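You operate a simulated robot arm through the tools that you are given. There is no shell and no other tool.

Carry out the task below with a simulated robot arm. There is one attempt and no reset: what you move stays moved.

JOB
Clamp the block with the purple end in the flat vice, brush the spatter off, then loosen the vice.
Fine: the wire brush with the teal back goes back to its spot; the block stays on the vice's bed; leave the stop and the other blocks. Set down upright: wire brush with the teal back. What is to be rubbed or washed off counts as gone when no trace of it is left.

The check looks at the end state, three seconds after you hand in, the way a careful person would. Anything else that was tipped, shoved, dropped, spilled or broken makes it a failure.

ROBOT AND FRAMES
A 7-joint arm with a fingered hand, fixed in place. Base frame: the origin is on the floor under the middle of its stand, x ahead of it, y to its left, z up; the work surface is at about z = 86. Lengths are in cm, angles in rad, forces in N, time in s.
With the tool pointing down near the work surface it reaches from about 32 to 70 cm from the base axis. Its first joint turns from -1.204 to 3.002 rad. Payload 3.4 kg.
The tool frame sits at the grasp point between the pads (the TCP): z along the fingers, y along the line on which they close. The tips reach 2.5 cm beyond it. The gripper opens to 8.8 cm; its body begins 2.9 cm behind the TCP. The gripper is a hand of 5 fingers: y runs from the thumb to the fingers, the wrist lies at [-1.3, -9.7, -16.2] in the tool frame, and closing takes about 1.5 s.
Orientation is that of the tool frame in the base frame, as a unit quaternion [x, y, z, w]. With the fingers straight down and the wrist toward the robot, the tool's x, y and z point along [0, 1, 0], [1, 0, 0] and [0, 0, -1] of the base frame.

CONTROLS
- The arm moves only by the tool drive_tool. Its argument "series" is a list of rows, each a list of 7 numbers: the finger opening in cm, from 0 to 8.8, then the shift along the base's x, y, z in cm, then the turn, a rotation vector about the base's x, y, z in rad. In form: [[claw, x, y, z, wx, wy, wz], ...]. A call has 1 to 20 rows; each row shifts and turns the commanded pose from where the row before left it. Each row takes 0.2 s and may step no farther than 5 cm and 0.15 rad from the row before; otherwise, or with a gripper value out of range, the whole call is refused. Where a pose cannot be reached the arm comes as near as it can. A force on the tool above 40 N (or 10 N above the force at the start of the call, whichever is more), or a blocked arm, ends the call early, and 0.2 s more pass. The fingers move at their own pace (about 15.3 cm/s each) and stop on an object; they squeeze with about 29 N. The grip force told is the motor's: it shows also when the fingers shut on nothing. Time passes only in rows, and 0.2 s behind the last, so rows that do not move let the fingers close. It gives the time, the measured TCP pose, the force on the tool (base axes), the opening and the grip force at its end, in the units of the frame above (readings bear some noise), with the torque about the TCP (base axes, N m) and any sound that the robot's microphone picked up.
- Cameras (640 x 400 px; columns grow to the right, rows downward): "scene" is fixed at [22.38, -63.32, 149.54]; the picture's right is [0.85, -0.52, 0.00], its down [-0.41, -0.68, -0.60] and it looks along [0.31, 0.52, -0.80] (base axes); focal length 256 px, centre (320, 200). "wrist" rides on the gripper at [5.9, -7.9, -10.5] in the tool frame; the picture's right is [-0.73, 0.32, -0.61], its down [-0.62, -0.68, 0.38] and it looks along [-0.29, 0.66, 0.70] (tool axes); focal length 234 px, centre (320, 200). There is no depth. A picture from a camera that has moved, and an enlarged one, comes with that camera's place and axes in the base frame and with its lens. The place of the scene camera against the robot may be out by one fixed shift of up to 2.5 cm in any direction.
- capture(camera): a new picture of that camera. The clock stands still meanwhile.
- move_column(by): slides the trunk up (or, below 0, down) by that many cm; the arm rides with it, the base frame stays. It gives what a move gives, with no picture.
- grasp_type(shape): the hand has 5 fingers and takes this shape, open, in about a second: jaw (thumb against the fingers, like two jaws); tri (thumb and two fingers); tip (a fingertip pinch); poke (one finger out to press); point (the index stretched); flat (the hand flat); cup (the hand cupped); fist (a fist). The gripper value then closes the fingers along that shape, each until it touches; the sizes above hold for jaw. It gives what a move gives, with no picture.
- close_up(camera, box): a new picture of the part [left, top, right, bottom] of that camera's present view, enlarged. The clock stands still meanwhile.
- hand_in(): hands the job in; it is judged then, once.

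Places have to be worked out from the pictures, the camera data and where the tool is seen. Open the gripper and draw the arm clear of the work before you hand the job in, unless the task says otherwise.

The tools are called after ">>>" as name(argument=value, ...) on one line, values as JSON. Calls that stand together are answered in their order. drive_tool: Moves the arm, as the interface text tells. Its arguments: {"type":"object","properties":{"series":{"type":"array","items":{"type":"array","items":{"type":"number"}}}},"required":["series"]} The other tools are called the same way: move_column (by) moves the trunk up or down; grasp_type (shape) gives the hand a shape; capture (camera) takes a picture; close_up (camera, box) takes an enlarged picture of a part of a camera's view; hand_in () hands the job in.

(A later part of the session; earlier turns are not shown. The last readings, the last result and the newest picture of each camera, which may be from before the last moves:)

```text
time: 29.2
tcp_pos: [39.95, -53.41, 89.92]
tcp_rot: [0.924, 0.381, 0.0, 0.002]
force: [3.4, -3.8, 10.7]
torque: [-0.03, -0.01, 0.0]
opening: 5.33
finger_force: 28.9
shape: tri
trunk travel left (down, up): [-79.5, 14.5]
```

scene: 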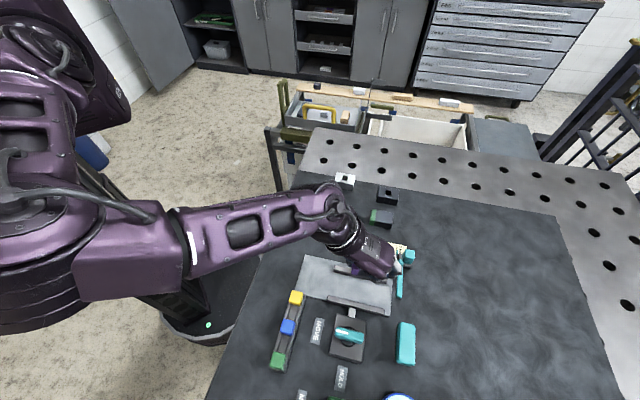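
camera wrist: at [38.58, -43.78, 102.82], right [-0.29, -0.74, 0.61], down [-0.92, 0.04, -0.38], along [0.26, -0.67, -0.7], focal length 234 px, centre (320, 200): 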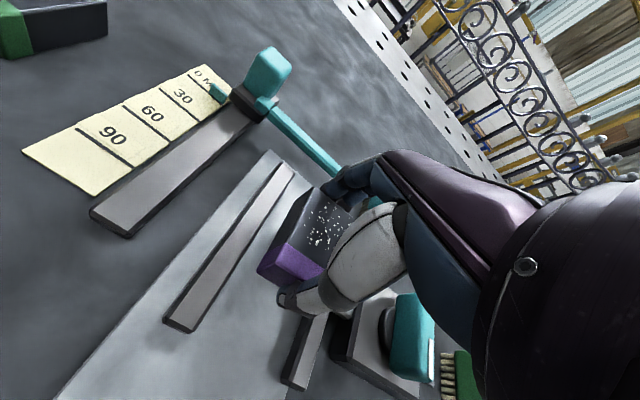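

Contact with the bed at TCP z≈89.9 (force turned to +10.7 N). I'll ease up slightly and open the fingers slowly.

>>> drive_tool(series=[[4.0, 0, 0, 0.12, 0, 0, 0], [5.5, 0, 0, 0, 0, 0, 0], [6.2, 0, 0, 0, 0, 0, 0], [7.0, 0, 0, 0, 0, 0, 0], [7.5, 0, 0, 0, 0, 0, 0], [7.5, 0, 0, 0, 0, 0, 0]])

>>> capture(camera="wrist")

>>> close_up(camera="scene", box=[290, 230, 430, 340])

```text
time: 30.6
tcp_pos: [39.92, -53.22, 89.94]
tcp_rot: [0.924, 0.381, 0.0, 0.0]
force: [-1.0, 1.2, 4.5]
torque: [-0.12, -0.04, -0.01]
opening: 7.33
finger_force: 0.0
shape: tri
trunk travel left (down, up): [-79.5, 14.5]
```

```text
taken
camera wrist: at [38.51, -43.66, 100.41], right [-0.29, -0.74, 0.61], down [-0.92, 0.04, -0.38], along [0.26, -0.67, -0.7], focal length 234 px, centre (320, 200)
```

wrist: 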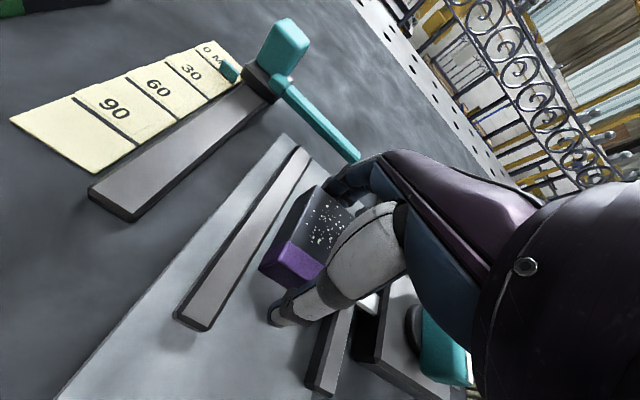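

```text
3.64 times, centred on (360, 285) of scene
camera zoom: at [22.38, -63.32, 149.54], right [0.85, -0.52, 0.0], down [-0.41, -0.68, -0.6], along [0.31, 0.52, -0.8], focal length 929 px, centre (174, -109)
```

zoom: 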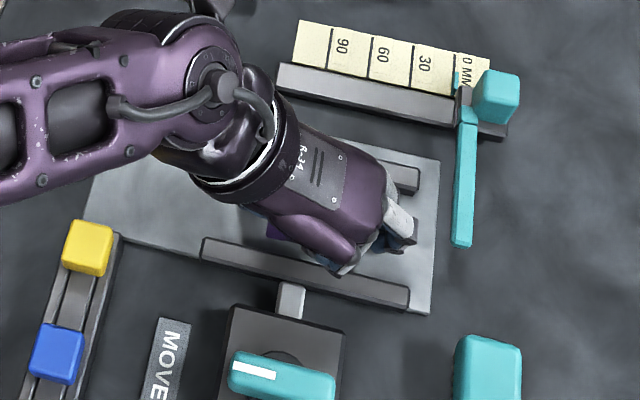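

Released; the slight residual upward force is likely the curled fingers touching the block's top. Lifting straight up and checking the block.

>>> drive_tool(series=[[7.8, 0, 0, 0.5, 0, 0, 0], [8.0, 0, 0, 1, 0, 0, 0], [8.8, 0, 0, 2, 0, 0, 0], [8.8, 0, 0, 3, 0, 0, 0], [8.8, 0, 0, 3, 0, 0, 0], [8.8, 0, 0, 3, 0, 0, 0], [8.8, 0, 0, 0, 0, 0, 0]])

>>> capture(camera="wrist")

>>> close_up(camera="scene", box=[290, 230, 430, 340])

```text
time: 32.2
tcp_pos: [39.86, -53.3, 102.32]
tcp_rot: [0.925, 0.381, 0.0, 0.0]
force: [0.4, -0.2, -0.4]
torque: [0.0, -0.04, -0.01]
opening: 8.81
finger_force: 0.0
shape: tri
trunk travel left (down, up): [-79.5, 14.5]
```

```text
taken
camera wrist: at [38.6, -43.78, 112.81], right [-0.29, -0.74, 0.61], down [-0.92, 0.04, -0.38], along [0.26, -0.67, -0.7], focal length 234 px, centre (320, 200)
```

wrist: 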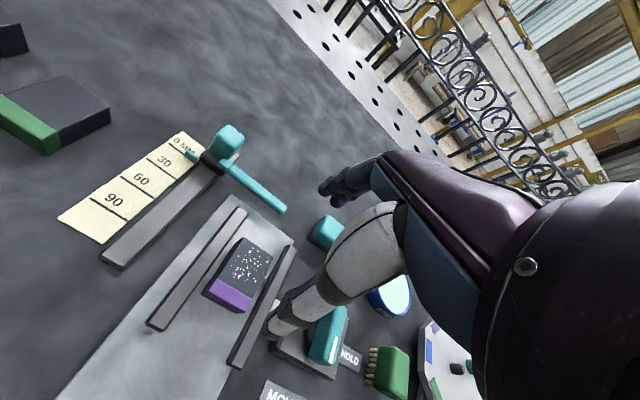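

```text
3.64 times, centred on (360, 285) of scene
camera zoom: at [22.38, -63.32, 149.54], right [0.85, -0.52, 0.0], down [-0.41, -0.68, -0.6], along [0.31, 0.52, -0.8], focal length 929 px, centre (174, -109)
```

zoom: 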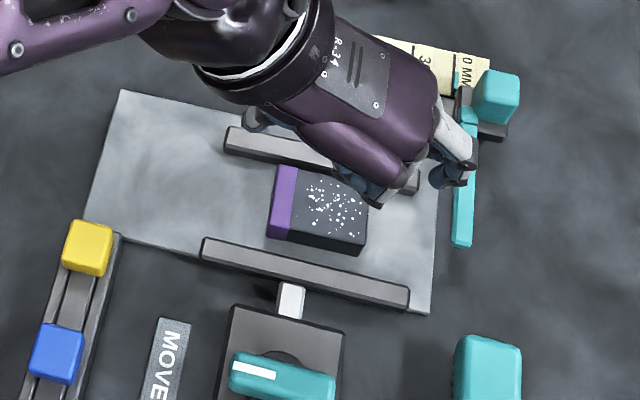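

The block sits squarely between the jaws. Next, the knob: I'll move the hand over it at this height to look at the lever closely and see what yaw is reachable there.

>>> drive_tool(series=[[8.8, -1.3, -1.2, 0.5, 0, 0, 0], [8.8, -1.3, -1.2, 0.5, 0, 0, 0], [8.8, -1.3, -1.2, 0.5, 0, 0, 0], [8.8, -1.3, -1.2, 0.5, 0, 0, 0], [8.8, -1.3, -1.2, 0.5, 0, 0, 0], [8.8, -1.3, -1.2, 0.5, 0, 0, 0], [8.8, 0, 0, 0, 0, 0, 0]])

>>> capture(camera="wrist")

>>> capture(camera="scene")

```text
time: 33.8
tcp_pos: [32.19, -60.46, 105.41]
tcp_rot: [0.925, 0.381, 0.0, 0.0]
force: [0.2, -0.3, 0.0]
torque: [0.01, 0.04, -0.05]
opening: 8.79
finger_force: 0.0
shape: tri
trunk travel left (down, up): [-79.5, 14.5]
```

```text
taken
camera wrist: at [30.86, -51.0, 115.84], right [-0.29, -0.74, 0.61], down [-0.92, 0.04, -0.38], along [0.26, -0.67, -0.7], focal length 234 px, centre (320, 200)
```

wrist: 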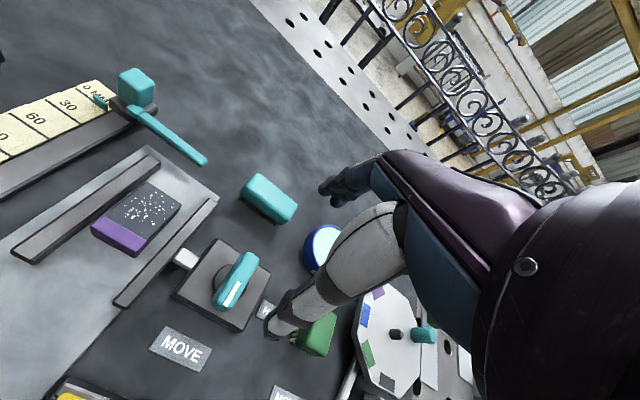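

```text
taken
```

scene: 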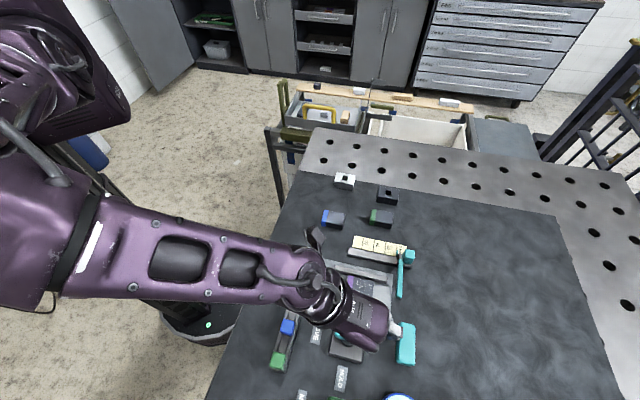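

Even yaw -45° is reachable over the knob now. I'll zoom on the lever to measure it and its axis.

>>> close_up(camera="wrist", box=[150, 220, 290, 350])

>>> close_up(camera="wrist", box=[80, 140, 300, 260])

```text
3.08 times, centred on (220, 285) of wrist
camera zoom: at [30.86, -51.0, 115.84], right [-0.29, -0.74, 0.61], down [-0.92, 0.04, -0.38], along [0.26, -0.67, -0.7], focal length 720 px, centre (628, -62)
```

zoom: 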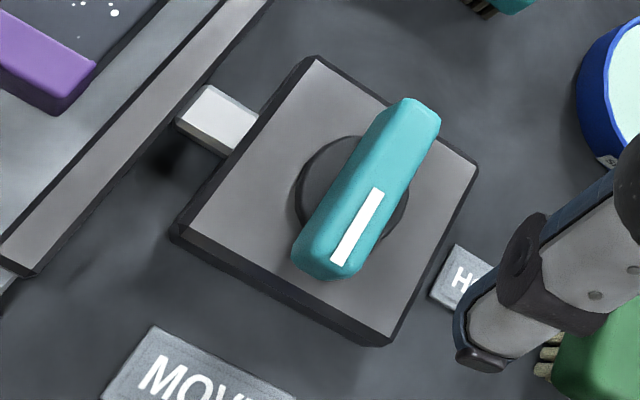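

```text
2.91 times, centred on (190, 200) of wrist
camera zoom: at [30.86, -51.0, 115.84], right [-0.29, -0.74, 0.61], down [-0.92, 0.04, -0.38], along [0.26, -0.67, -0.7], focal length 681 px, centre (698, 200)
```

zoom: 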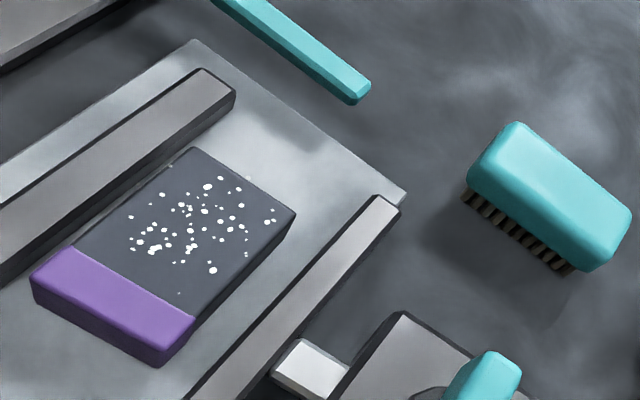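

Knob axis comes out at about (32.05,-60.48), lever about 5.5 cm long along the jaws with its top near z≈91.5, mark pointing to MOVE. Plan: grip the lever across its width at yaw -135° and turn +90° to yaw -45° (HOLD). I'll switch to jaw shape and rotate the hand high above.

>>> grasp_type(shape="jaw")

>>> drive_tool(series=[[8.8, 0, 0, 0, 0, 0, -0.15], [8.8, 0, 0, 0, 0, 0, -0.15], [8.8, 0, 0, 0, 0, 0, -0.15], [8.8, 0, 0, 0, 0, 0, -0.15], [8.8, 0, 0, 0, 0, 0, -0.15], [8.8, 0, 0, 0, 0, 0, -0.15], [8.8, 0, 0, 0, 0, 0, -0.15], [8.8, 0, 0, 0, 0, 0, -0.15], [8.8, 0, 0, 0, 0, 0, -0.15], [8.8, 0, 0, 0, 0, 0, -0.15], [8.8, 0, 0, 0, 0, 0, -0.071], [8.8, 0, 0, 0, 0, 0, 0]])

>>> capture(camera="wrist")

>>> capture(camera="scene")

```text
time: 34.7
tcp_pos: [32.12, -60.52, 105.47]
tcp_rot: [0.925, 0.381, 0.0, 0.0]
force: [-0.1, 1.1, 0.2]
torque: [-0.01, -0.02, -0.01]
opening: 8.78
finger_force: 0.0
shape: jaw
trunk travel left (down, up): [-79.5, 14.5]
```

```text
time: 37.3
tcp_pos: [31.88, -60.8, 105.55]
tcp_rot: [0.923, -0.384, 0.0, 0.001]
force: [-0.3, -0.1, 0.3]
torque: [0.01, -0.01, 0.0]
opening: 8.79
finger_force: 0.1
shape: jaw
out of reach, approached as far as the arm can: row 8
trunk travel left (down, up): [-79.5, 14.5]
```

```text
taken
camera wrist: at [41.67, -59.56, 116.0], right [-0.74, 0.29, 0.61], down [0.04, 0.92, -0.38], along [-0.67, -0.26, -0.7], focal length 234 px, centre (320, 200)
```

wrist: 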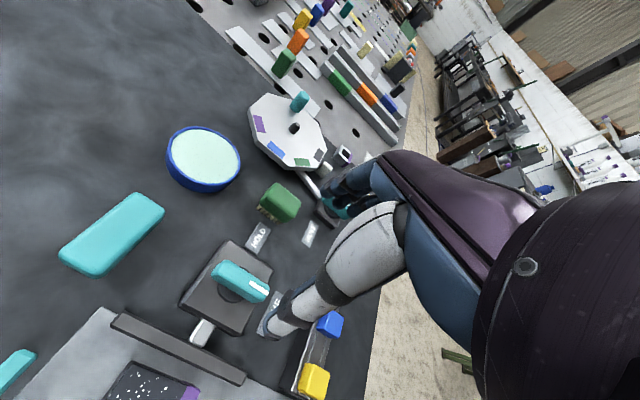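

```text
taken
```

scene: 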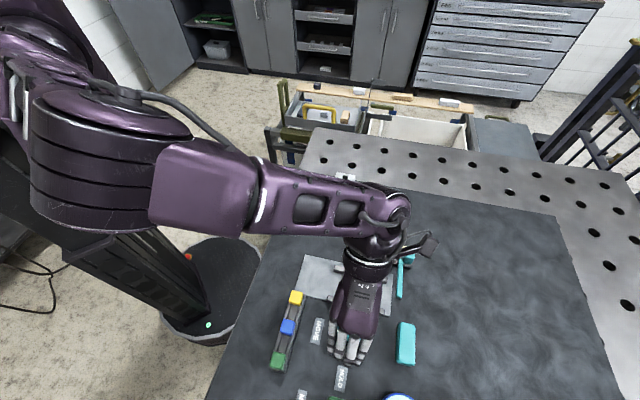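

Now at yaw -135°. The new viewpoint gives a second look at the lever; zooming to refine its axis and height before descending.

>>> close_up(camera="wrist", box=[170, 220, 310, 350])

```text
3.08 times, centred on (240, 285) of wrist
camera zoom: at [41.67, -59.56, 116.0], right [-0.74, 0.29, 0.61], down [0.04, 0.92, -0.38], along [-0.67, -0.26, -0.7], focal length 720 px, centre (566, -62)
```

zoom: 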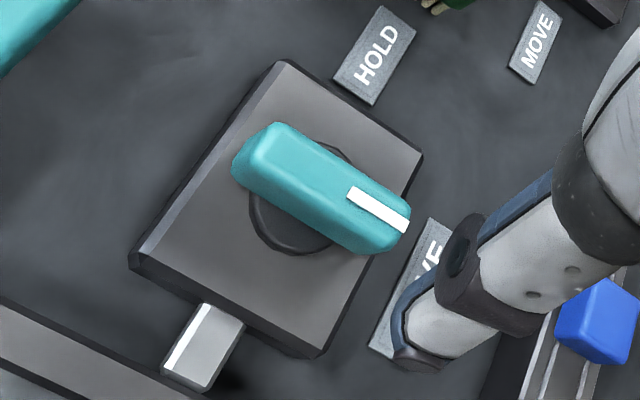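

Both views agree: lever axis at about (31.95,-60.5), box top z≈88.7, lever top z≈91.2. Descending with the open hand straddling the lever to TCP z≈92.

>>> drive_tool(series=[[8.8, 0.07, 0.28, -2, 0, 0, 0], [8.8, 0, 0, -3, 0, 0, 0], [8.8, 0, 0, -3, 0, 0, 0], [8.8, 0, 0, -2, 0, 0, 0], [8.8, 0, 0, -1.5, 0, 0, 0], [8.8, 0, 0, 0, 0, 0, 0]])

>>> capture(camera="wrist")

>>> close_up(camera="scene", box=[280, 280, 430, 400])

```text
time: 38.7
tcp_pos: [32.06, -60.57, 99.65]
tcp_rot: [0.924, -0.383, 0.0, 0.0]
force: [-0.5, -0.2, 0.8]
torque: [-0.01, 0.01, 0.01]
opening: 8.8
finger_force: 0.0
shape: jaw
out of reach, approached as far as the arm can: row 3, 4, 5
trunk travel left (down, up): [-79.5, 14.5]
```

```text
taken
camera wrist: at [41.79, -59.37, 110.14], right [-0.74, 0.29, 0.61], down [0.04, 0.92, -0.38], along [-0.67, -0.26, -0.7], focal length 234 px, centre (320, 200)
```

wrist: 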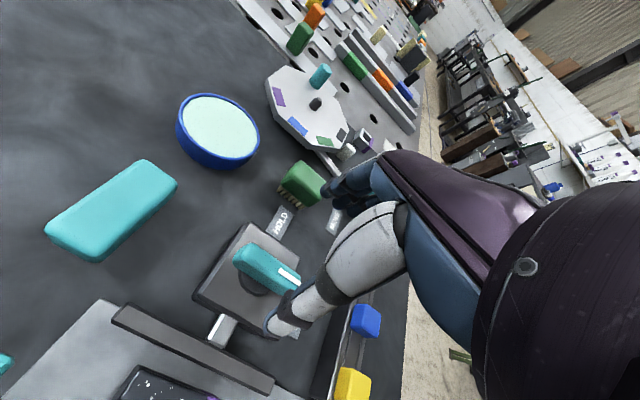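

```text
3.33 times, centred on (355, 340) of scene
camera zoom: at [22.38, -63.32, 149.54], right [0.85, -0.52, 0.0], down [-0.41, -0.68, -0.6], along [0.31, 0.52, -0.8], focal length 852 px, centre (203, -267)
```

zoom: 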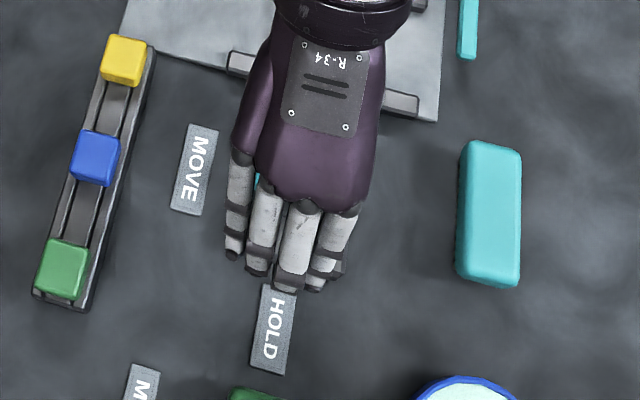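

The arm ran out of reach below z≈99.7 with the trunk this high. I'll back up, lower the trunk by 9 cm (the hand rides down with it to about z 97), then descend again.

>>> drive_tool(series=[[8.8, 0, 0, 2, 0, 0, 0], [8.8, 0, 0, 2, 0, 0, 0], [8.8, 0, 0, 2, 0, 0, 0], [8.8, 0, 0, 0, 0, 0, 0]])

>>> move_column(by=-9)

```text
time: 39.7
tcp_pos: [31.88, -60.44, 105.7]
tcp_rot: [0.924, -0.383, 0.0, 0.0]
force: [0.2, 0.1, 0.0]
torque: [-0.05, 0.03, 0.02]
opening: 8.79
finger_force: 0.0
shape: jaw
trunk travel left (down, up): [-79.5, 14.5]
```

```text
time: 41.0
tcp_pos: [31.88, -60.51, 96.83]
tcp_rot: [0.923, -0.384, 0.0, 0.0]
force: [0.0, -0.3, -0.6]
torque: [-0.01, 0.0, -0.01]
opening: 8.78
finger_force: 0.1
shape: jaw
trunk travel left (down, up): [-70.5, 23.5]
```

Now at z=96.8 over the lever. Descending to just above gripping height.

>>> drive_tool(series=[[8.8, 0.06, 0.0, -1.5, 0, 0, 0], [8.8, 0, 0, -1.5, 0, 0, 0], [8.8, 0, 0, -1.0, 0, 0, 0], [8.8, 0, 0, -0.7, 0, 0, 0], [8.8, 0, 0, 0, 0, 0, 0]])

>>> capture(camera="wrist")

>>> close_up(camera="scene", box=[280, 280, 430, 400])

```text
time: 42.1
tcp_pos: [31.91, -60.48, 91.96]
tcp_rot: [0.923, -0.384, 0.0, 0.0]
force: [-0.4, -0.1, -0.7]
torque: [0.02, -0.04, -0.04]
opening: 8.79
finger_force: 0.1
shape: jaw
trunk travel left (down, up): [-70.5, 23.5]
```

```text
taken
camera wrist: at [41.7, -59.37, 102.44], right [-0.74, 0.29, 0.61], down [0.04, 0.92, -0.38], along [-0.67, -0.26, -0.7], focal length 234 px, centre (320, 200)
```

wrist: 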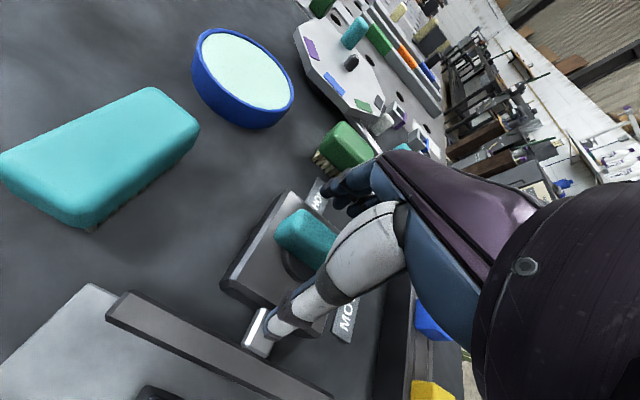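

```text
3.33 times, centred on (355, 340) of scene
camera zoom: at [22.38, -63.32, 149.54], right [0.85, -0.52, 0.0], down [-0.41, -0.68, -0.6], along [0.31, 0.52, -0.8], focal length 852 px, centre (203, -267)
```

zoom: 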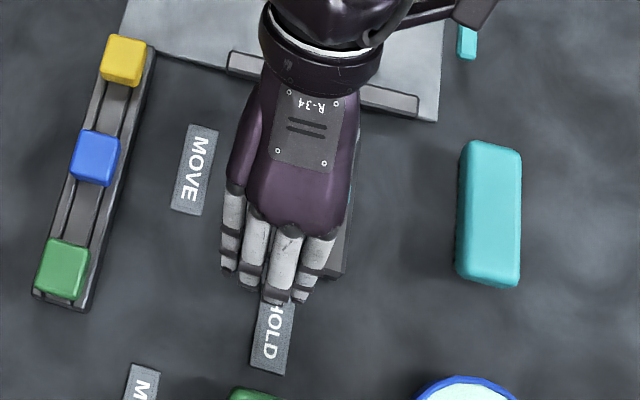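

No contact, the hand straddles the lever. Closing the fingers onto it.

>>> drive_tool(series=[[6.0, 0, 0, 0, 0, 0, 0], [4.0, 0, 0, 0, 0, 0, 0], [2.5, 0, 0, 0, 0, 0, 0], [1.0, 0, 0, 0, 0, 0, 0], [1.0, 0, 0, 0, 0, 0, 0], [1.0, 0, 0, 0, 0, 0, 0], [1.0, 0, 0, 0, 0, 0, 0]])

>>> capture(camera="wrist")

>>> close_up(camera="scene", box=[280, 280, 430, 400])

```text
time: 43.8
tcp_pos: [31.97, -60.55, 91.89]
tcp_rot: [0.923, -0.384, 0.001, 0.0]
force: [2.2, 0.7, 1.8]
torque: [0.01, -0.05, 0.01]
opening: 1.07
finger_force: 0.1
shape: jaw
trunk travel left (down, up): [-70.5, 23.5]
```

```text
taken
camera wrist: at [41.74, -59.33, 102.46], right [-0.74, 0.29, 0.61], down [0.04, 0.92, -0.38], along [-0.67, -0.26, -0.7], focal length 234 px, centre (320, 200)
```

wrist: 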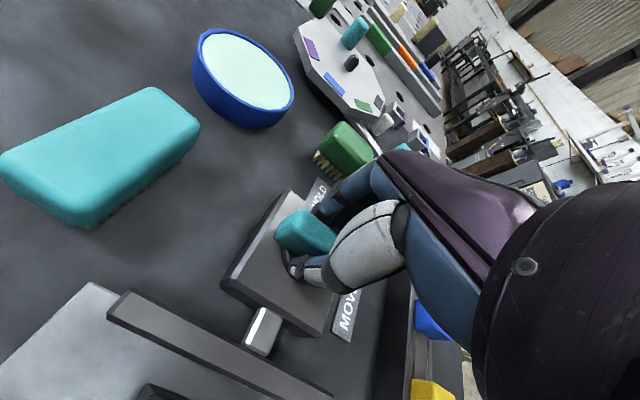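

```text
3.33 times, centred on (355, 340) of scene
camera zoom: at [22.38, -63.32, 149.54], right [0.85, -0.52, 0.0], down [-0.41, -0.68, -0.6], along [0.31, 0.52, -0.8], focal length 852 px, centre (203, -267)
```

zoom: 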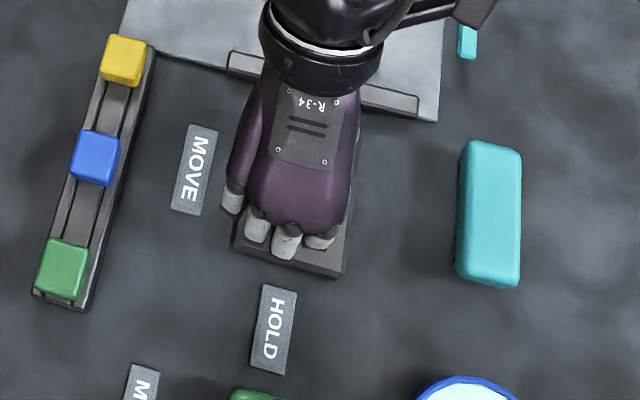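

Opening reached the commanded 1.07 without squeezing; commanding fully closed to actually pinch the lever.

>>> drive_tool(series=[[0.5, 0, 0, 0, 0, 0, 0], [0, 0, 0, 0, 0, 0, 0], [0, 0, 0, 0, 0, 0, 0], [0, 0, 0, 0, 0, 0, 0]])

>>> close_up(camera="wrist", box=[210, 160, 430, 360])

```text
time: 44.8
tcp_pos: [31.96, -60.45, 91.98]
tcp_rot: [0.923, -0.384, 0.0, 0.0]
force: [2.2, 3.1, -1.2]
torque: [0.08, -0.04, 0.09]
opening: 1.04
finger_force: 29.1
shape: jaw
trunk travel left (down, up): [-70.5, 23.5]
```

```text
2.00 times, centred on (320, 260) of wrist
camera zoom: at [41.76, -59.32, 102.44], right [-0.74, 0.29, 0.61], down [0.04, 0.92, -0.38], along [-0.67, -0.26, -0.7], focal length 468 px, centre (320, 80)
```

zoom: 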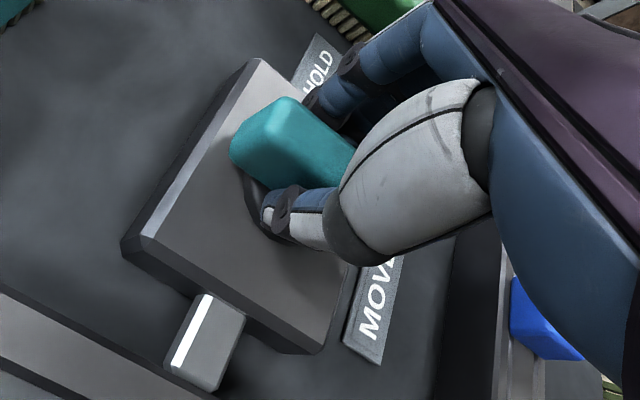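

The lever is pinched (29 N at 1.04). Now turning it counter-clockwise in small steps about the knob axis, first 0.5 rad.

>>> drive_tool(series=[[0, 0, 0, 0, 0, 0, 0.1], [0, 0, 0, 0, 0, 0, 0.1], [0, 0, 0, 0, 0, 0, 0.1], [0, 0, 0, 0, 0, 0, 0.1], [0, 0, 0, 0, 0, 0, 0.1], [0, 0, 0, 0, 0, 0, 0]])

>>> capture(camera="wrist")

>>> close_up(camera="scene", box=[280, 240, 430, 400])

```text
time: 46.1
tcp_pos: [31.84, -60.42, 91.96]
tcp_rot: [0.99, -0.144, 0.0, 0.0]
force: [-3.8, 7.6, -4.4]
torque: [0.12, 0.09, -0.08]
opening: 0.92
finger_force: 29.2
shape: jaw
trunk travel left (down, up): [-70.5, 23.5]
```

```text
taken
camera wrist: at [39.74, -54.74, 102.47], right [-0.79, -0.1, 0.61], down [-0.41, 0.83, -0.38], along [-0.47, -0.55, -0.7], focal length 234 px, centre (320, 200)
```

wrist: 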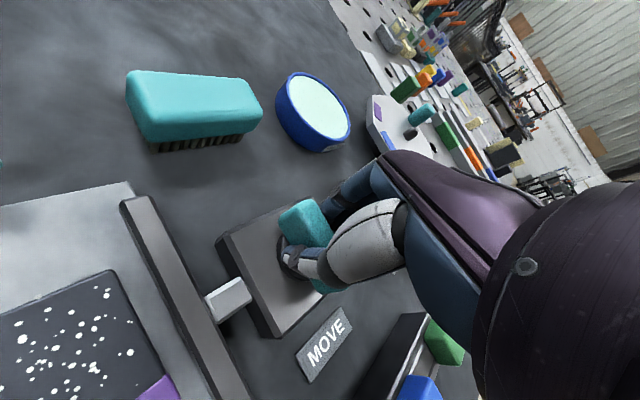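

```text
2.50 times, centred on (355, 320) of scene
camera zoom: at [22.38, -63.32, 149.54], right [0.85, -0.52, 0.0], down [-0.41, -0.68, -0.6], along [0.31, 0.52, -0.8], focal length 639 px, centre (232, -100)
```

zoom: 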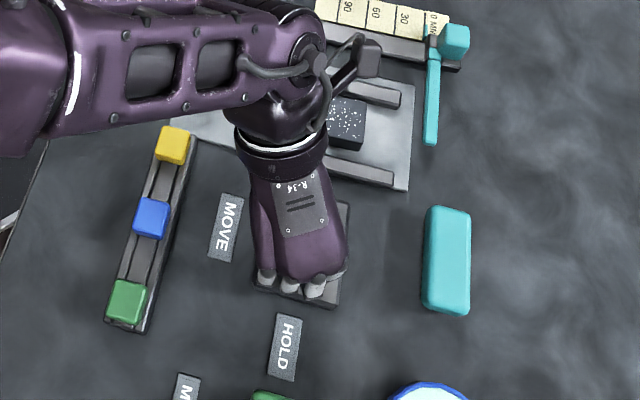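

The lever turns with the hand, forces are small. Continuing with another 0.5 rad.

>>> drive_tool(series=[[0, 0, 0, 0, 0, 0, 0.1], [0, 0, 0, 0, 0, 0, 0.1], [0, 0, 0, 0, 0, 0, 0.1], [0, 0, 0, 0, 0, 0, 0.1], [0, 0, 0, 0, 0, 0, 0.1], [0, 0, 0, 0, 0, 0, 0]])

>>> capture(camera="wrist")

>>> close_up(camera="scene", box=[280, 240, 430, 400])

```text
time: 47.5
tcp_pos: [31.74, -60.49, 92.01]
tcp_rot: [0.994, 0.106, 0.0, 0.0]
force: [-4.6, 6.1, -7.3]
torque: [0.03, 0.12, -0.01]
opening: 0.87
finger_force: 28.8
shape: jaw
trunk travel left (down, up): [-70.5, 23.5]
```

```text
taken
camera wrist: at [35.98, -51.72, 102.49], right [-0.64, -0.47, 0.61], down [-0.75, 0.53, -0.38], along [-0.14, -0.7, -0.7], focal length 234 px, centre (320, 200)
```

wrist: 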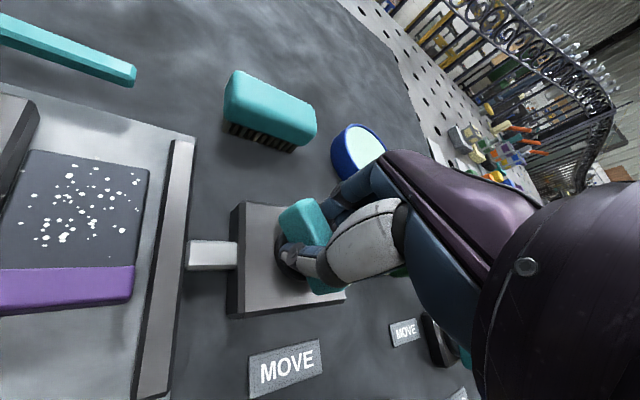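

```text
2.50 times, centred on (355, 320) of scene
camera zoom: at [22.38, -63.32, 149.54], right [0.85, -0.52, 0.0], down [-0.41, -0.68, -0.6], along [0.31, 0.52, -0.8], focal length 639 px, centre (232, -100)
```

zoom: 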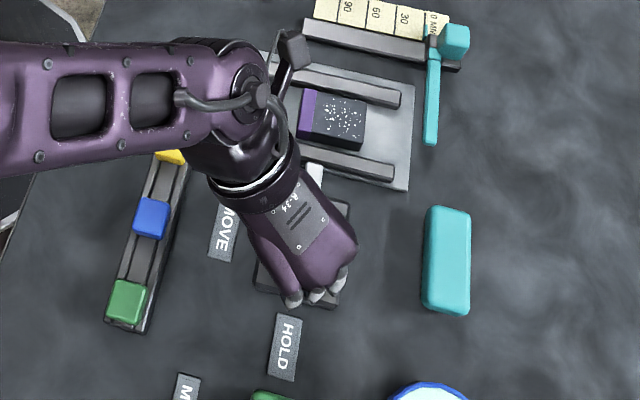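

The rod is extending and the moving jaw is approaching the block. Continuing the turn for the remaining ~0.57 rad.

>>> drive_tool(series=[[0, 0, 0, 0, 0, 0, 0.1], [0, 0, 0, 0, 0, 0, 0.1], [0, 0, 0, 0, 0, 0, 0.1], [0, 0, 0, 0, 0, 0, 0.1], [0, 0, 0, 0, 0, 0, 0.1], [0, 0, 0, 0, 0, 0, 0.071], [0, 0, 0, 0, 0, 0, 0]])

>>> capture(camera="wrist")

>>> close_up(camera="scene", box=[280, 240, 430, 400])

```text
time: 49.1
tcp_pos: [31.94, -60.51, 92.03]
tcp_rot: [0.924, 0.382, -0.001, -0.001]
force: [-2.1, 5.6, -6.9]
torque: [0.02, 0.06, -0.06]
opening: 0.89
finger_force: 29.0
shape: jaw
trunk travel left (down, up): [-70.5, 23.5]
```

```text
taken
camera wrist: at [30.57, -50.97, 102.49], right [-0.29, -0.74, 0.61], down [-0.92, 0.04, -0.38], along [0.26, -0.67, -0.7], focal length 234 px, centre (320, 200)
```

wrist: 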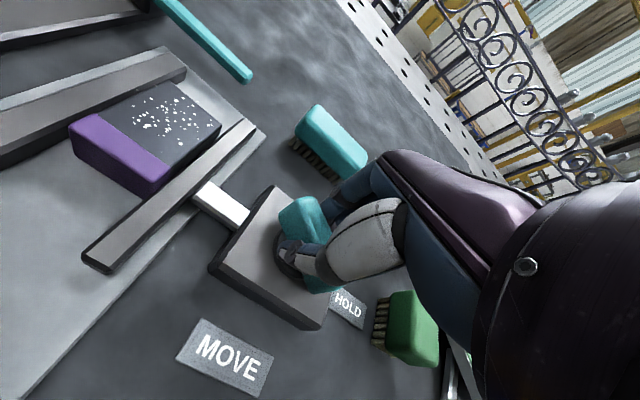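

```text
2.50 times, centred on (355, 320) of scene
camera zoom: at [22.38, -63.32, 149.54], right [0.85, -0.52, 0.0], down [-0.41, -0.68, -0.6], along [0.31, 0.52, -0.8], focal length 639 px, centre (232, -100)
```

zoom: 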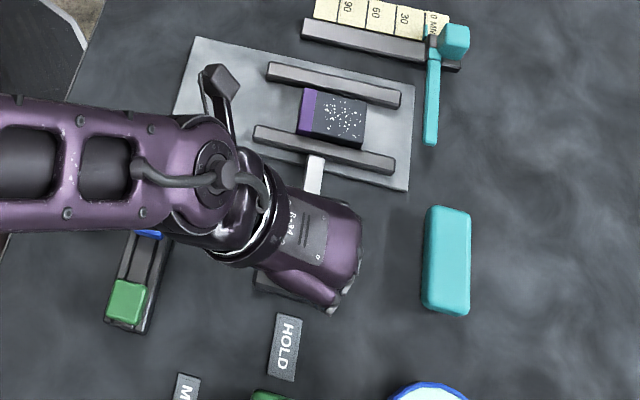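

The lever is turned 90° and the moving jaw has come up to the block. I'll zoom in to see whether the block is pinched against the fixed jaw.

>>> close_up(camera="wrist", box=[40, 30, 300, 260])

>>> close_up(camera="scene", box=[330, 250, 420, 320])

```text
1.74 times, centred on (170, 145) of wrist
camera zoom: at [30.57, -50.97, 102.49], right [-0.29, -0.74, 0.61], down [-0.92, 0.04, -0.38], along [0.26, -0.67, -0.7], focal length 407 px, centre (581, 296)
```

zoom: 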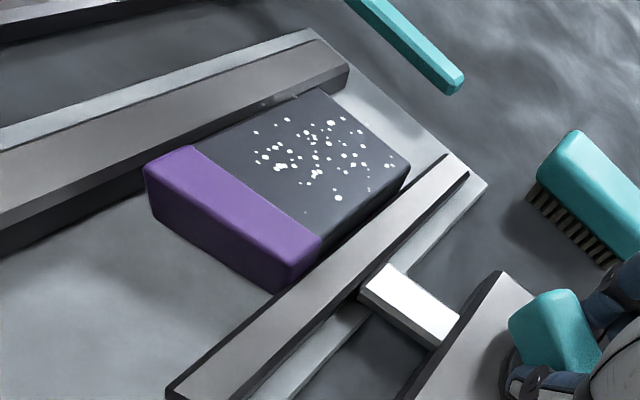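

```text
5.71 times, centred on (375, 285) of scene
camera zoom: at [22.38, -63.32, 149.54], right [0.85, -0.52, 0.0], down [-0.41, -0.68, -0.6], along [0.31, 0.52, -0.8], focal length 1460 px, centre (6, -286)
```

zoom: 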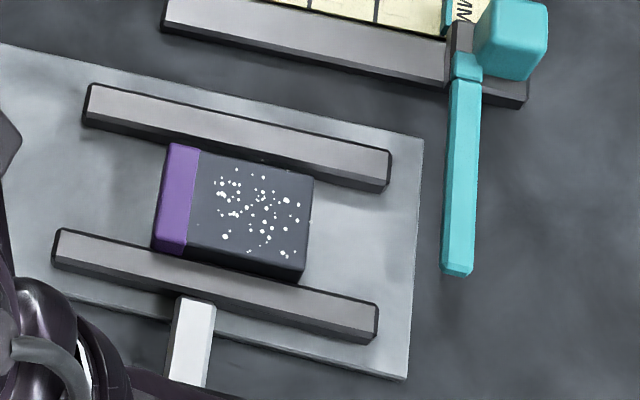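

By measurement the jaw advanced about 1.2 cm and just touches the block, with maybe 0.8 cm left to the fixed jaw, so the lever may not be fully turned. I'll release the lever and lift a little to see where it points.

>>> drive_tool(series=[[2.0, 0, 0, 0, 0, 0, 0], [4.0, 0, 0, 0, 0, 0, 0], [6.0, 0, 0, 0, 0, 0, 0], [8.8, 0, 0, 0, 0, 0, 0], [8.8, 0, 0, 1, 0, 0, 0], [8.8, 0, 0, 3, 0, 0, 0], [8.8, 0, 0, 3, 0, 0, 0], [8.8, 0, 0, 3, 0, 0, 0], [8.8, 0, 0, 0, 0, 0, 0]])

>>> capture(camera="wrist")

>>> close_up(camera="wrist", box=[120, 180, 320, 340])

```text
time: 51.1
tcp_pos: [32.1, -60.63, 101.73]
tcp_rot: [0.924, 0.382, 0.0, 0.0]
force: [0.4, -1.3, -0.6]
torque: [0.01, 0.0, 0.03]
opening: 8.79
finger_force: 0.1
shape: jaw
trunk travel left (down, up): [-70.5, 23.5]
```

```text
taken
camera wrist: at [30.75, -51.09, 112.28], right [-0.29, -0.74, 0.61], down [-0.92, 0.04, -0.38], along [0.26, -0.67, -0.7], focal length 234 px, centre (320, 200)
```

wrist: 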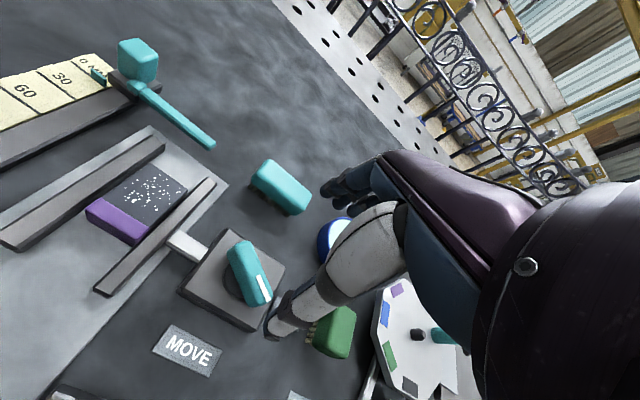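

```text
2.50 times, centred on (220, 260) of wrist
camera zoom: at [30.75, -51.09, 112.28], right [-0.29, -0.74, 0.61], down [-0.92, 0.04, -0.38], along [0.26, -0.67, -0.7], focal length 585 px, centre (570, 50)
```

zoom: 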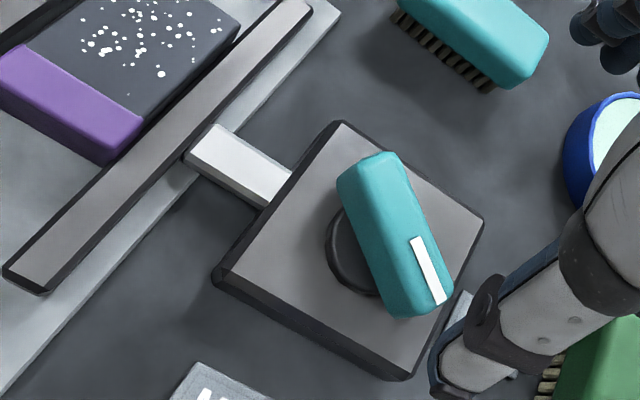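

The lever only turned about 58° (it slipped in the grip). I'll realign the hand to the lever's present direction (yaw ≈ -77°), re-grip a bit lower and turn the rest.

>>> drive_tool(series=[[8.8, 0, 0, 0, 0, 0, -0.14], [8.8, 0, 0, 0, 0, 0, -0.14], [8.8, 0, 0, 0, 0, 0, -0.14], [8.8, 0, 0, 0, 0, 0, -0.13], [8.8, -0.15, 0.12, -3, 0, 0, 0], [8.8, 0, 0, -3, 0, 0, 0], [8.8, 0, 0, -2.5, 0, 0, 0], [8.8, 0, 0, -1.3, 0, 0, 0], [8.8, 0, 0, 0, 0, 0, 0]])

>>> capture(camera="wrist")

```text
time: 53.1
tcp_pos: [31.76, -60.42, 92.06]
tcp_rot: [0.993, 0.116, 0.001, 0.0]
force: [-0.6, 0.5, -0.7]
torque: [0.01, 0.02, 0.01]
opening: 8.79
finger_force: 0.1
shape: jaw
trunk travel left (down, up): [-70.5, 23.5]
```

```text
taken
camera wrist: at [35.74, -51.61, 102.66], right [-0.63, -0.48, 0.61], down [-0.76, 0.52, -0.38], along [-0.13, -0.71, -0.7], focal length 234 px, centre (320, 200)
```

wrist: 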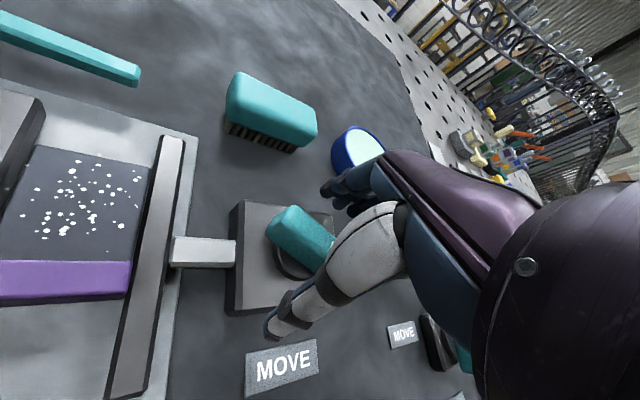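

Hand is aligned with the lever between thumb and fingers. Lowering slightly and pinching.

>>> drive_tool(series=[[6.0, 0.1, 0, -0.3, 0, 0, 0], [4.0, 0, 0, 0, 0, 0, 0], [2.0, 0, 0, 0, 0, 0, 0], [0.5, 0, 0, 0, 0, 0, 0], [0, 0, 0, 0, 0, 0, 0], [0, 0, 0, 0, 0, 0, 0], [0, 0, 0, 0, 0, 0, 0]])

>>> capture(camera="wrist")

```text
time: 54.8
tcp_pos: [31.91, -60.34, 92.02]
tcp_rot: [0.993, 0.116, 0.0, 0.0]
force: [-2.5, 5.5, -2.0]
torque: [0.16, 0.05, 0.05]
opening: 0.85
finger_force: 28.9
shape: jaw
trunk travel left (down, up): [-70.5, 23.5]
```

```text
taken
camera wrist: at [35.82, -51.5, 102.39], right [-0.63, -0.48, 0.61], down [-0.76, 0.52, -0.38], along [-0.13, -0.71, -0.7], focal length 234 px, centre (320, 200)
```

wrist: 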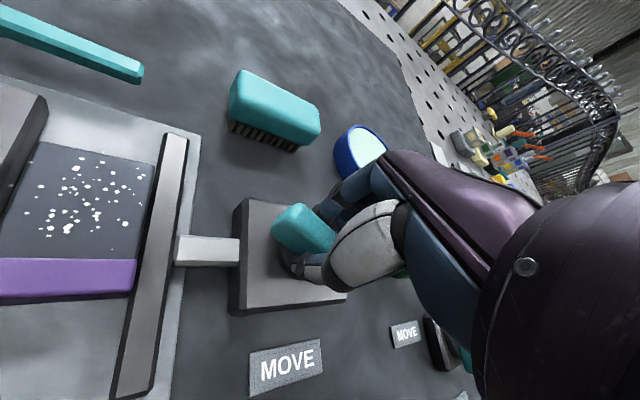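

Pinched again. Turning by 0.65 rad in small steps, slightly past the nominal 90° to make up for slip.

>>> drive_tool(series=[[0, 0, 0, 0, 0, 0, 0.1], [0, 0, 0, 0, 0, 0, 0.1], [0, 0, 0, 0, 0, 0, 0.1], [0, 0, 0, 0, 0, 0, 0.1], [0, 0, 0, 0, 0, 0, 0.1], [0, 0, 0, 0, 0, 0, 0.1], [0, 0, 0, 0, 0, 0, 0.05], [0, 0, 0, 0, 0, 0, 0]])

>>> capture(camera="wrist")

>>> close_up(camera="scene", box=[330, 250, 420, 320])

```text
time: 56.5
tcp_pos: [31.78, -60.49, 92.03]
tcp_rot: [0.904, 0.428, 0.0, 0.0]
force: [-3.3, 3.0, -4.6]
torque: [0.09, 0.08, 0.01]
opening: 0.81
finger_force: 28.9
shape: jaw
trunk travel left (down, up): [-70.5, 23.5]
```

```text
taken
camera wrist: at [29.5, -51.11, 102.42], right [-0.21, -0.77, 0.61], down [-0.92, -0.05, -0.38], along [0.32, -0.64, -0.7], focal length 234 px, centre (320, 200)
```

wrist: 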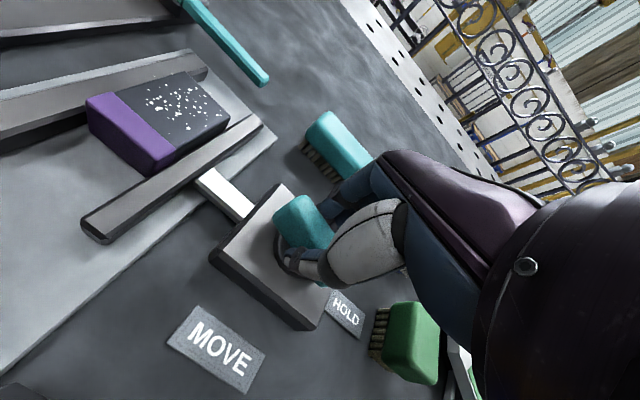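

```text
5.71 times, centred on (375, 285) of scene
camera zoom: at [22.38, -63.32, 149.54], right [0.85, -0.52, 0.0], down [-0.41, -0.68, -0.6], along [0.31, 0.52, -0.8], focal length 1460 px, centre (6, -286)
```

zoom: 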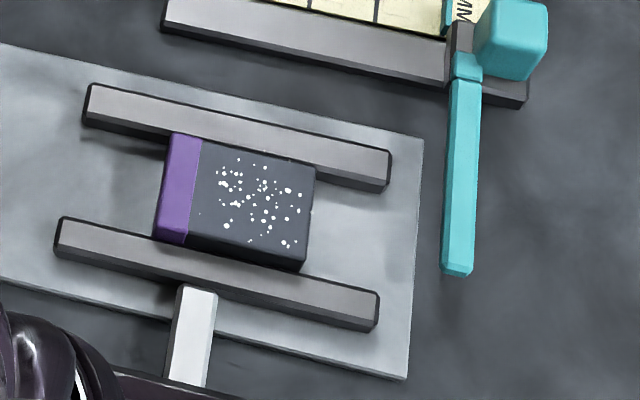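

The jaw advanced further and is pushing the block to the fixed jaw. I'll continue another 0.25 rad if the arm allows.

>>> drive_tool(series=[[0, 0, 0, 0, 0, 0, 0.08], [0, 0, 0, 0, 0, 0, 0.08], [0, 0, 0, 0, 0, 0, 0.08], [0, 0, 0, 0, 0, 0, 0]])

>>> capture(camera="wrist")

>>> close_up(camera="scene", box=[330, 250, 420, 320])

```text
time: 57.5
tcp_pos: [31.79, -60.45, 91.98]
tcp_rot: [0.846, 0.533, 0.001, 0.0]
force: [-2.4, 1.5, -3.2]
torque: [0.0, 0.06, 0.05]
opening: 0.82
finger_force: 29.4
shape: jaw
trunk travel left (down, up): [-70.5, 23.5]
```

```text
taken
camera wrist: at [27.33, -51.94, 102.41], right [-0.02, -0.79, 0.61], down [-0.88, -0.27, -0.38], along [0.47, -0.55, -0.7], focal length 234 px, centre (320, 200)
```

wrist: 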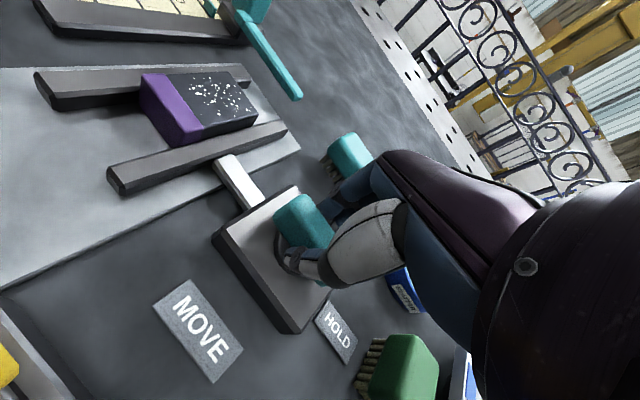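

```text
5.71 times, centred on (375, 285) of scene
camera zoom: at [22.38, -63.32, 149.54], right [0.85, -0.52, 0.0], down [-0.41, -0.68, -0.6], along [0.31, 0.52, -0.8], focal length 1460 px, centre (6, -286)
```

zoom: 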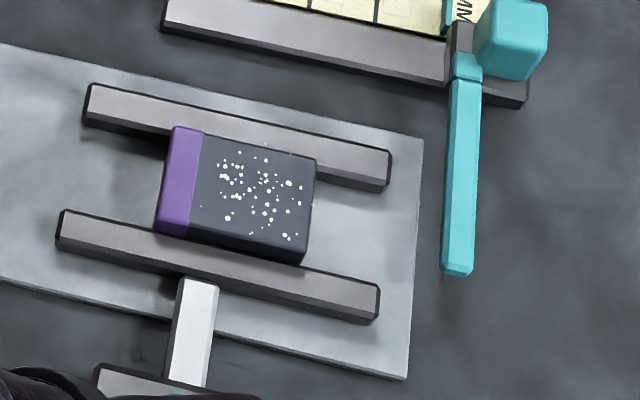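

The block is now close against the fixed jaw. I'll release and lift to check the lever's direction again.

>>> drive_tool(series=[[2.0, 0, 0, 0, 0, 0, 0], [4.0, 0, 0, 0, 0, 0, 0], [6.0, 0, 0, 0, 0, 0, 0], [8.8, 0, 0, 0, 0, 0, 0], [8.8, 0, 0, 1, 0, 0, 0], [8.8, 0, 0, 3, 0, 0, 0], [8.8, 0, 0, 3, 0, 0, 0], [8.8, 0, 0, 3, 0, 0, 0], [8.8, 0, 0, 0, 0, 0, 0]])

>>> capture(camera="wrist")

>>> close_up(camera="wrist", box=[120, 130, 320, 340])

```text
time: 59.5
tcp_pos: [31.86, -60.34, 102.13]
tcp_rot: [0.847, 0.532, 0.0, -0.001]
force: [0.4, -0.1, 0.2]
torque: [-0.02, 0.03, -0.01]
opening: 8.78
finger_force: 0.0
shape: jaw
trunk travel left (down, up): [-70.5, 23.5]
```

```text
taken
camera wrist: at [27.34, -51.93, 112.54], right [-0.02, -0.79, 0.61], down [-0.88, -0.27, -0.38], along [0.47, -0.55, -0.7], focal length 234 px, centre (320, 200)
```

wrist: 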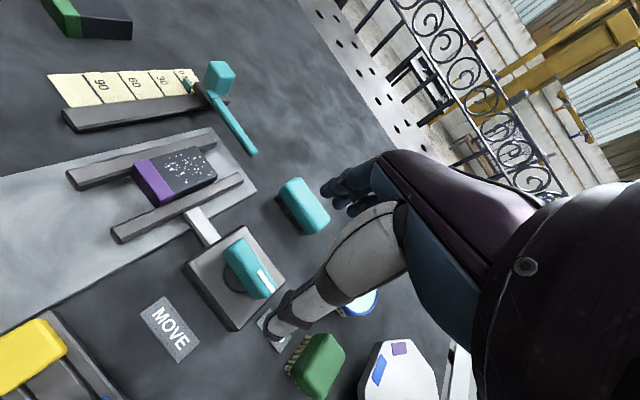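

```text
1.90 times, centred on (220, 235) of wrist
camera zoom: at [27.34, -51.93, 112.54], right [-0.02, -0.79, 0.61], down [-0.88, -0.27, -0.38], along [0.47, -0.55, -0.7], focal length 446 px, centre (510, 133)
```

zoom: 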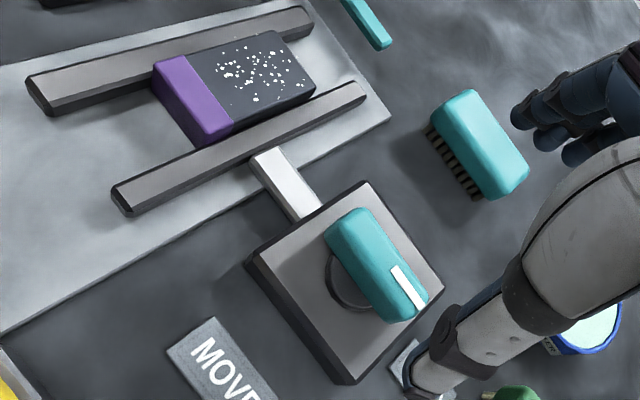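

The lever now lies along the 90° direction with the mark toward HOLD. Checking closely that the block is pinched between both jaws.

>>> close_up(camera="wrist", box=[110, 130, 260, 220])

>>> close_up(camera="scene", box=[335, 255, 405, 310])

>>> capture(camera="scene")

```text
4.27 times, centred on (185, 175) of wrist
camera zoom: at [27.34, -51.93, 112.54], right [-0.02, -0.79, 0.61], down [-0.88, -0.27, -0.38], along [0.47, -0.55, -0.7], focal length 999 px, centre (896, 307)
```

zoom: 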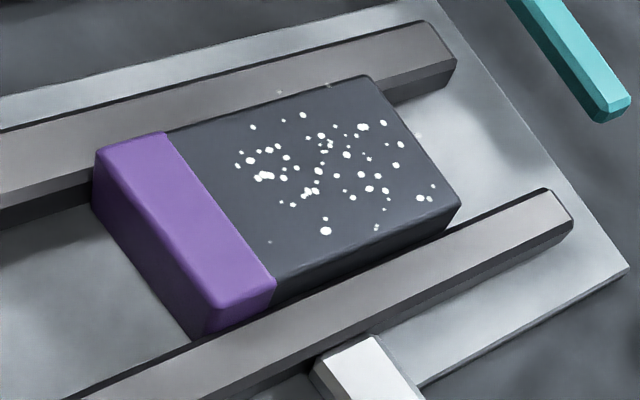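

```text
7.27 times, centred on (370, 282) of scene
camera zoom: at [22.38, -63.32, 149.54], right [0.85, -0.52, 0.0], down [-0.41, -0.68, -0.6], along [0.31, 0.52, -0.8], focal length 1858 px, centre (-44, -400)
```

zoom: 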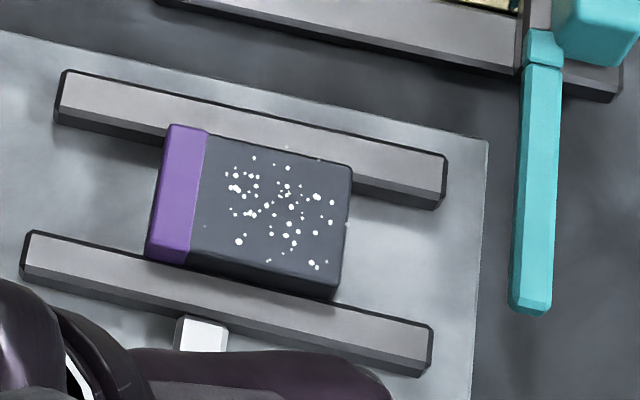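

```text
taken
```

scene: 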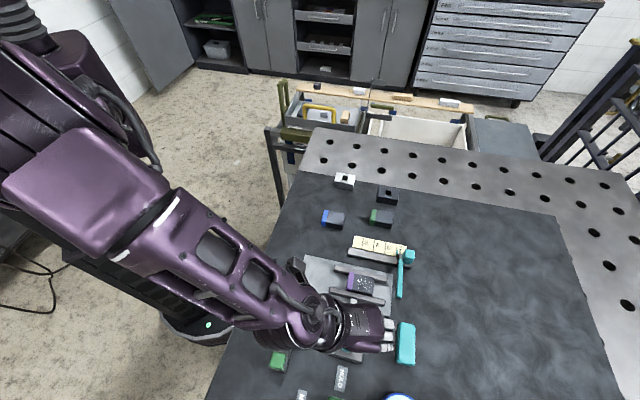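

The block looks pinched (jaw gap ≈ 4.06 cm vs. block 4.0 cm). To make sure it's snug, I'll re-grip the lever aligned at yaw -45° and push a little further, watching whether it resists.

>>> drive_tool(series=[[8.8, 0, 0, 0, 0, 0, -0.12], [8.8, 0, 0, 0, 0, 0, -0.12], [8.8, 0, 0, 0, 0, 0, -0.1], [8.8, 0.08, -0.15, -3, 0, 0, 0], [8.8, 0, 0, -3, 0, 0, 0], [8.8, 0, 0, -2.5, 0, 0, 0], [8.8, 0, 0, -1.7, 0, 0, 0], [8.8, 0, 0, 0, 0, 0, 0]])

>>> drive_tool(series=[[6.0, 0, 0, 0, 0, 0, 0], [4.0, 0, 0, 0, 0, 0, 0], [2.0, 0, 0, 0, 0, 0, 0], [0.5, 0, 0, 0, 0, 0, 0], [0, 0, 0, 0, 0, 0, 0], [0, 0, 0, 0, 0, 0, 0], [0, 0, 0, 0, 0, 0, 0]])

>>> capture(camera="wrist")

```text
time: 61.4
tcp_pos: [31.89, -60.44, 91.82]
tcp_rot: [0.924, 0.382, 0.0, 0.0]
force: [-0.3, 0.1, -0.4]
torque: [0.01, 0.0, -0.01]
opening: 8.81
finger_force: 0.1
shape: jaw
trunk travel left (down, up): [-70.5, 23.5]
```

```text
time: 63.0
tcp_pos: [31.85, -60.46, 91.83]
tcp_rot: [0.924, 0.381, -0.001, -0.001]
force: [-3.1, 4.3, -0.3]
torque: [0.09, 0.1, 0.07]
opening: 0.89
finger_force: 28.9
shape: jaw
trunk travel left (down, up): [-70.5, 23.5]
```

```text
taken
camera wrist: at [30.49, -50.83, 102.32], right [-0.29, -0.74, 0.61], down [-0.92, 0.04, -0.38], along [0.26, -0.67, -0.7], focal length 234 px, centre (320, 200)
```

wrist: 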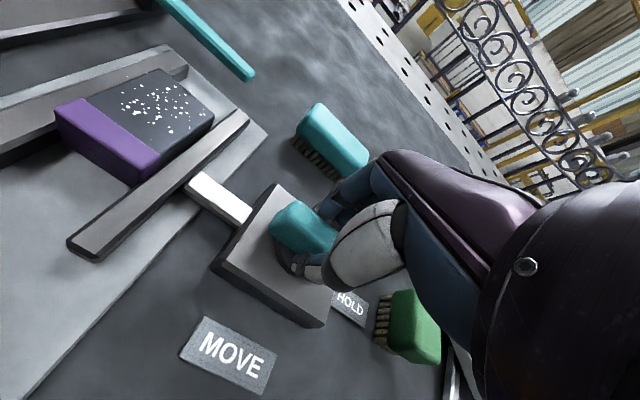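

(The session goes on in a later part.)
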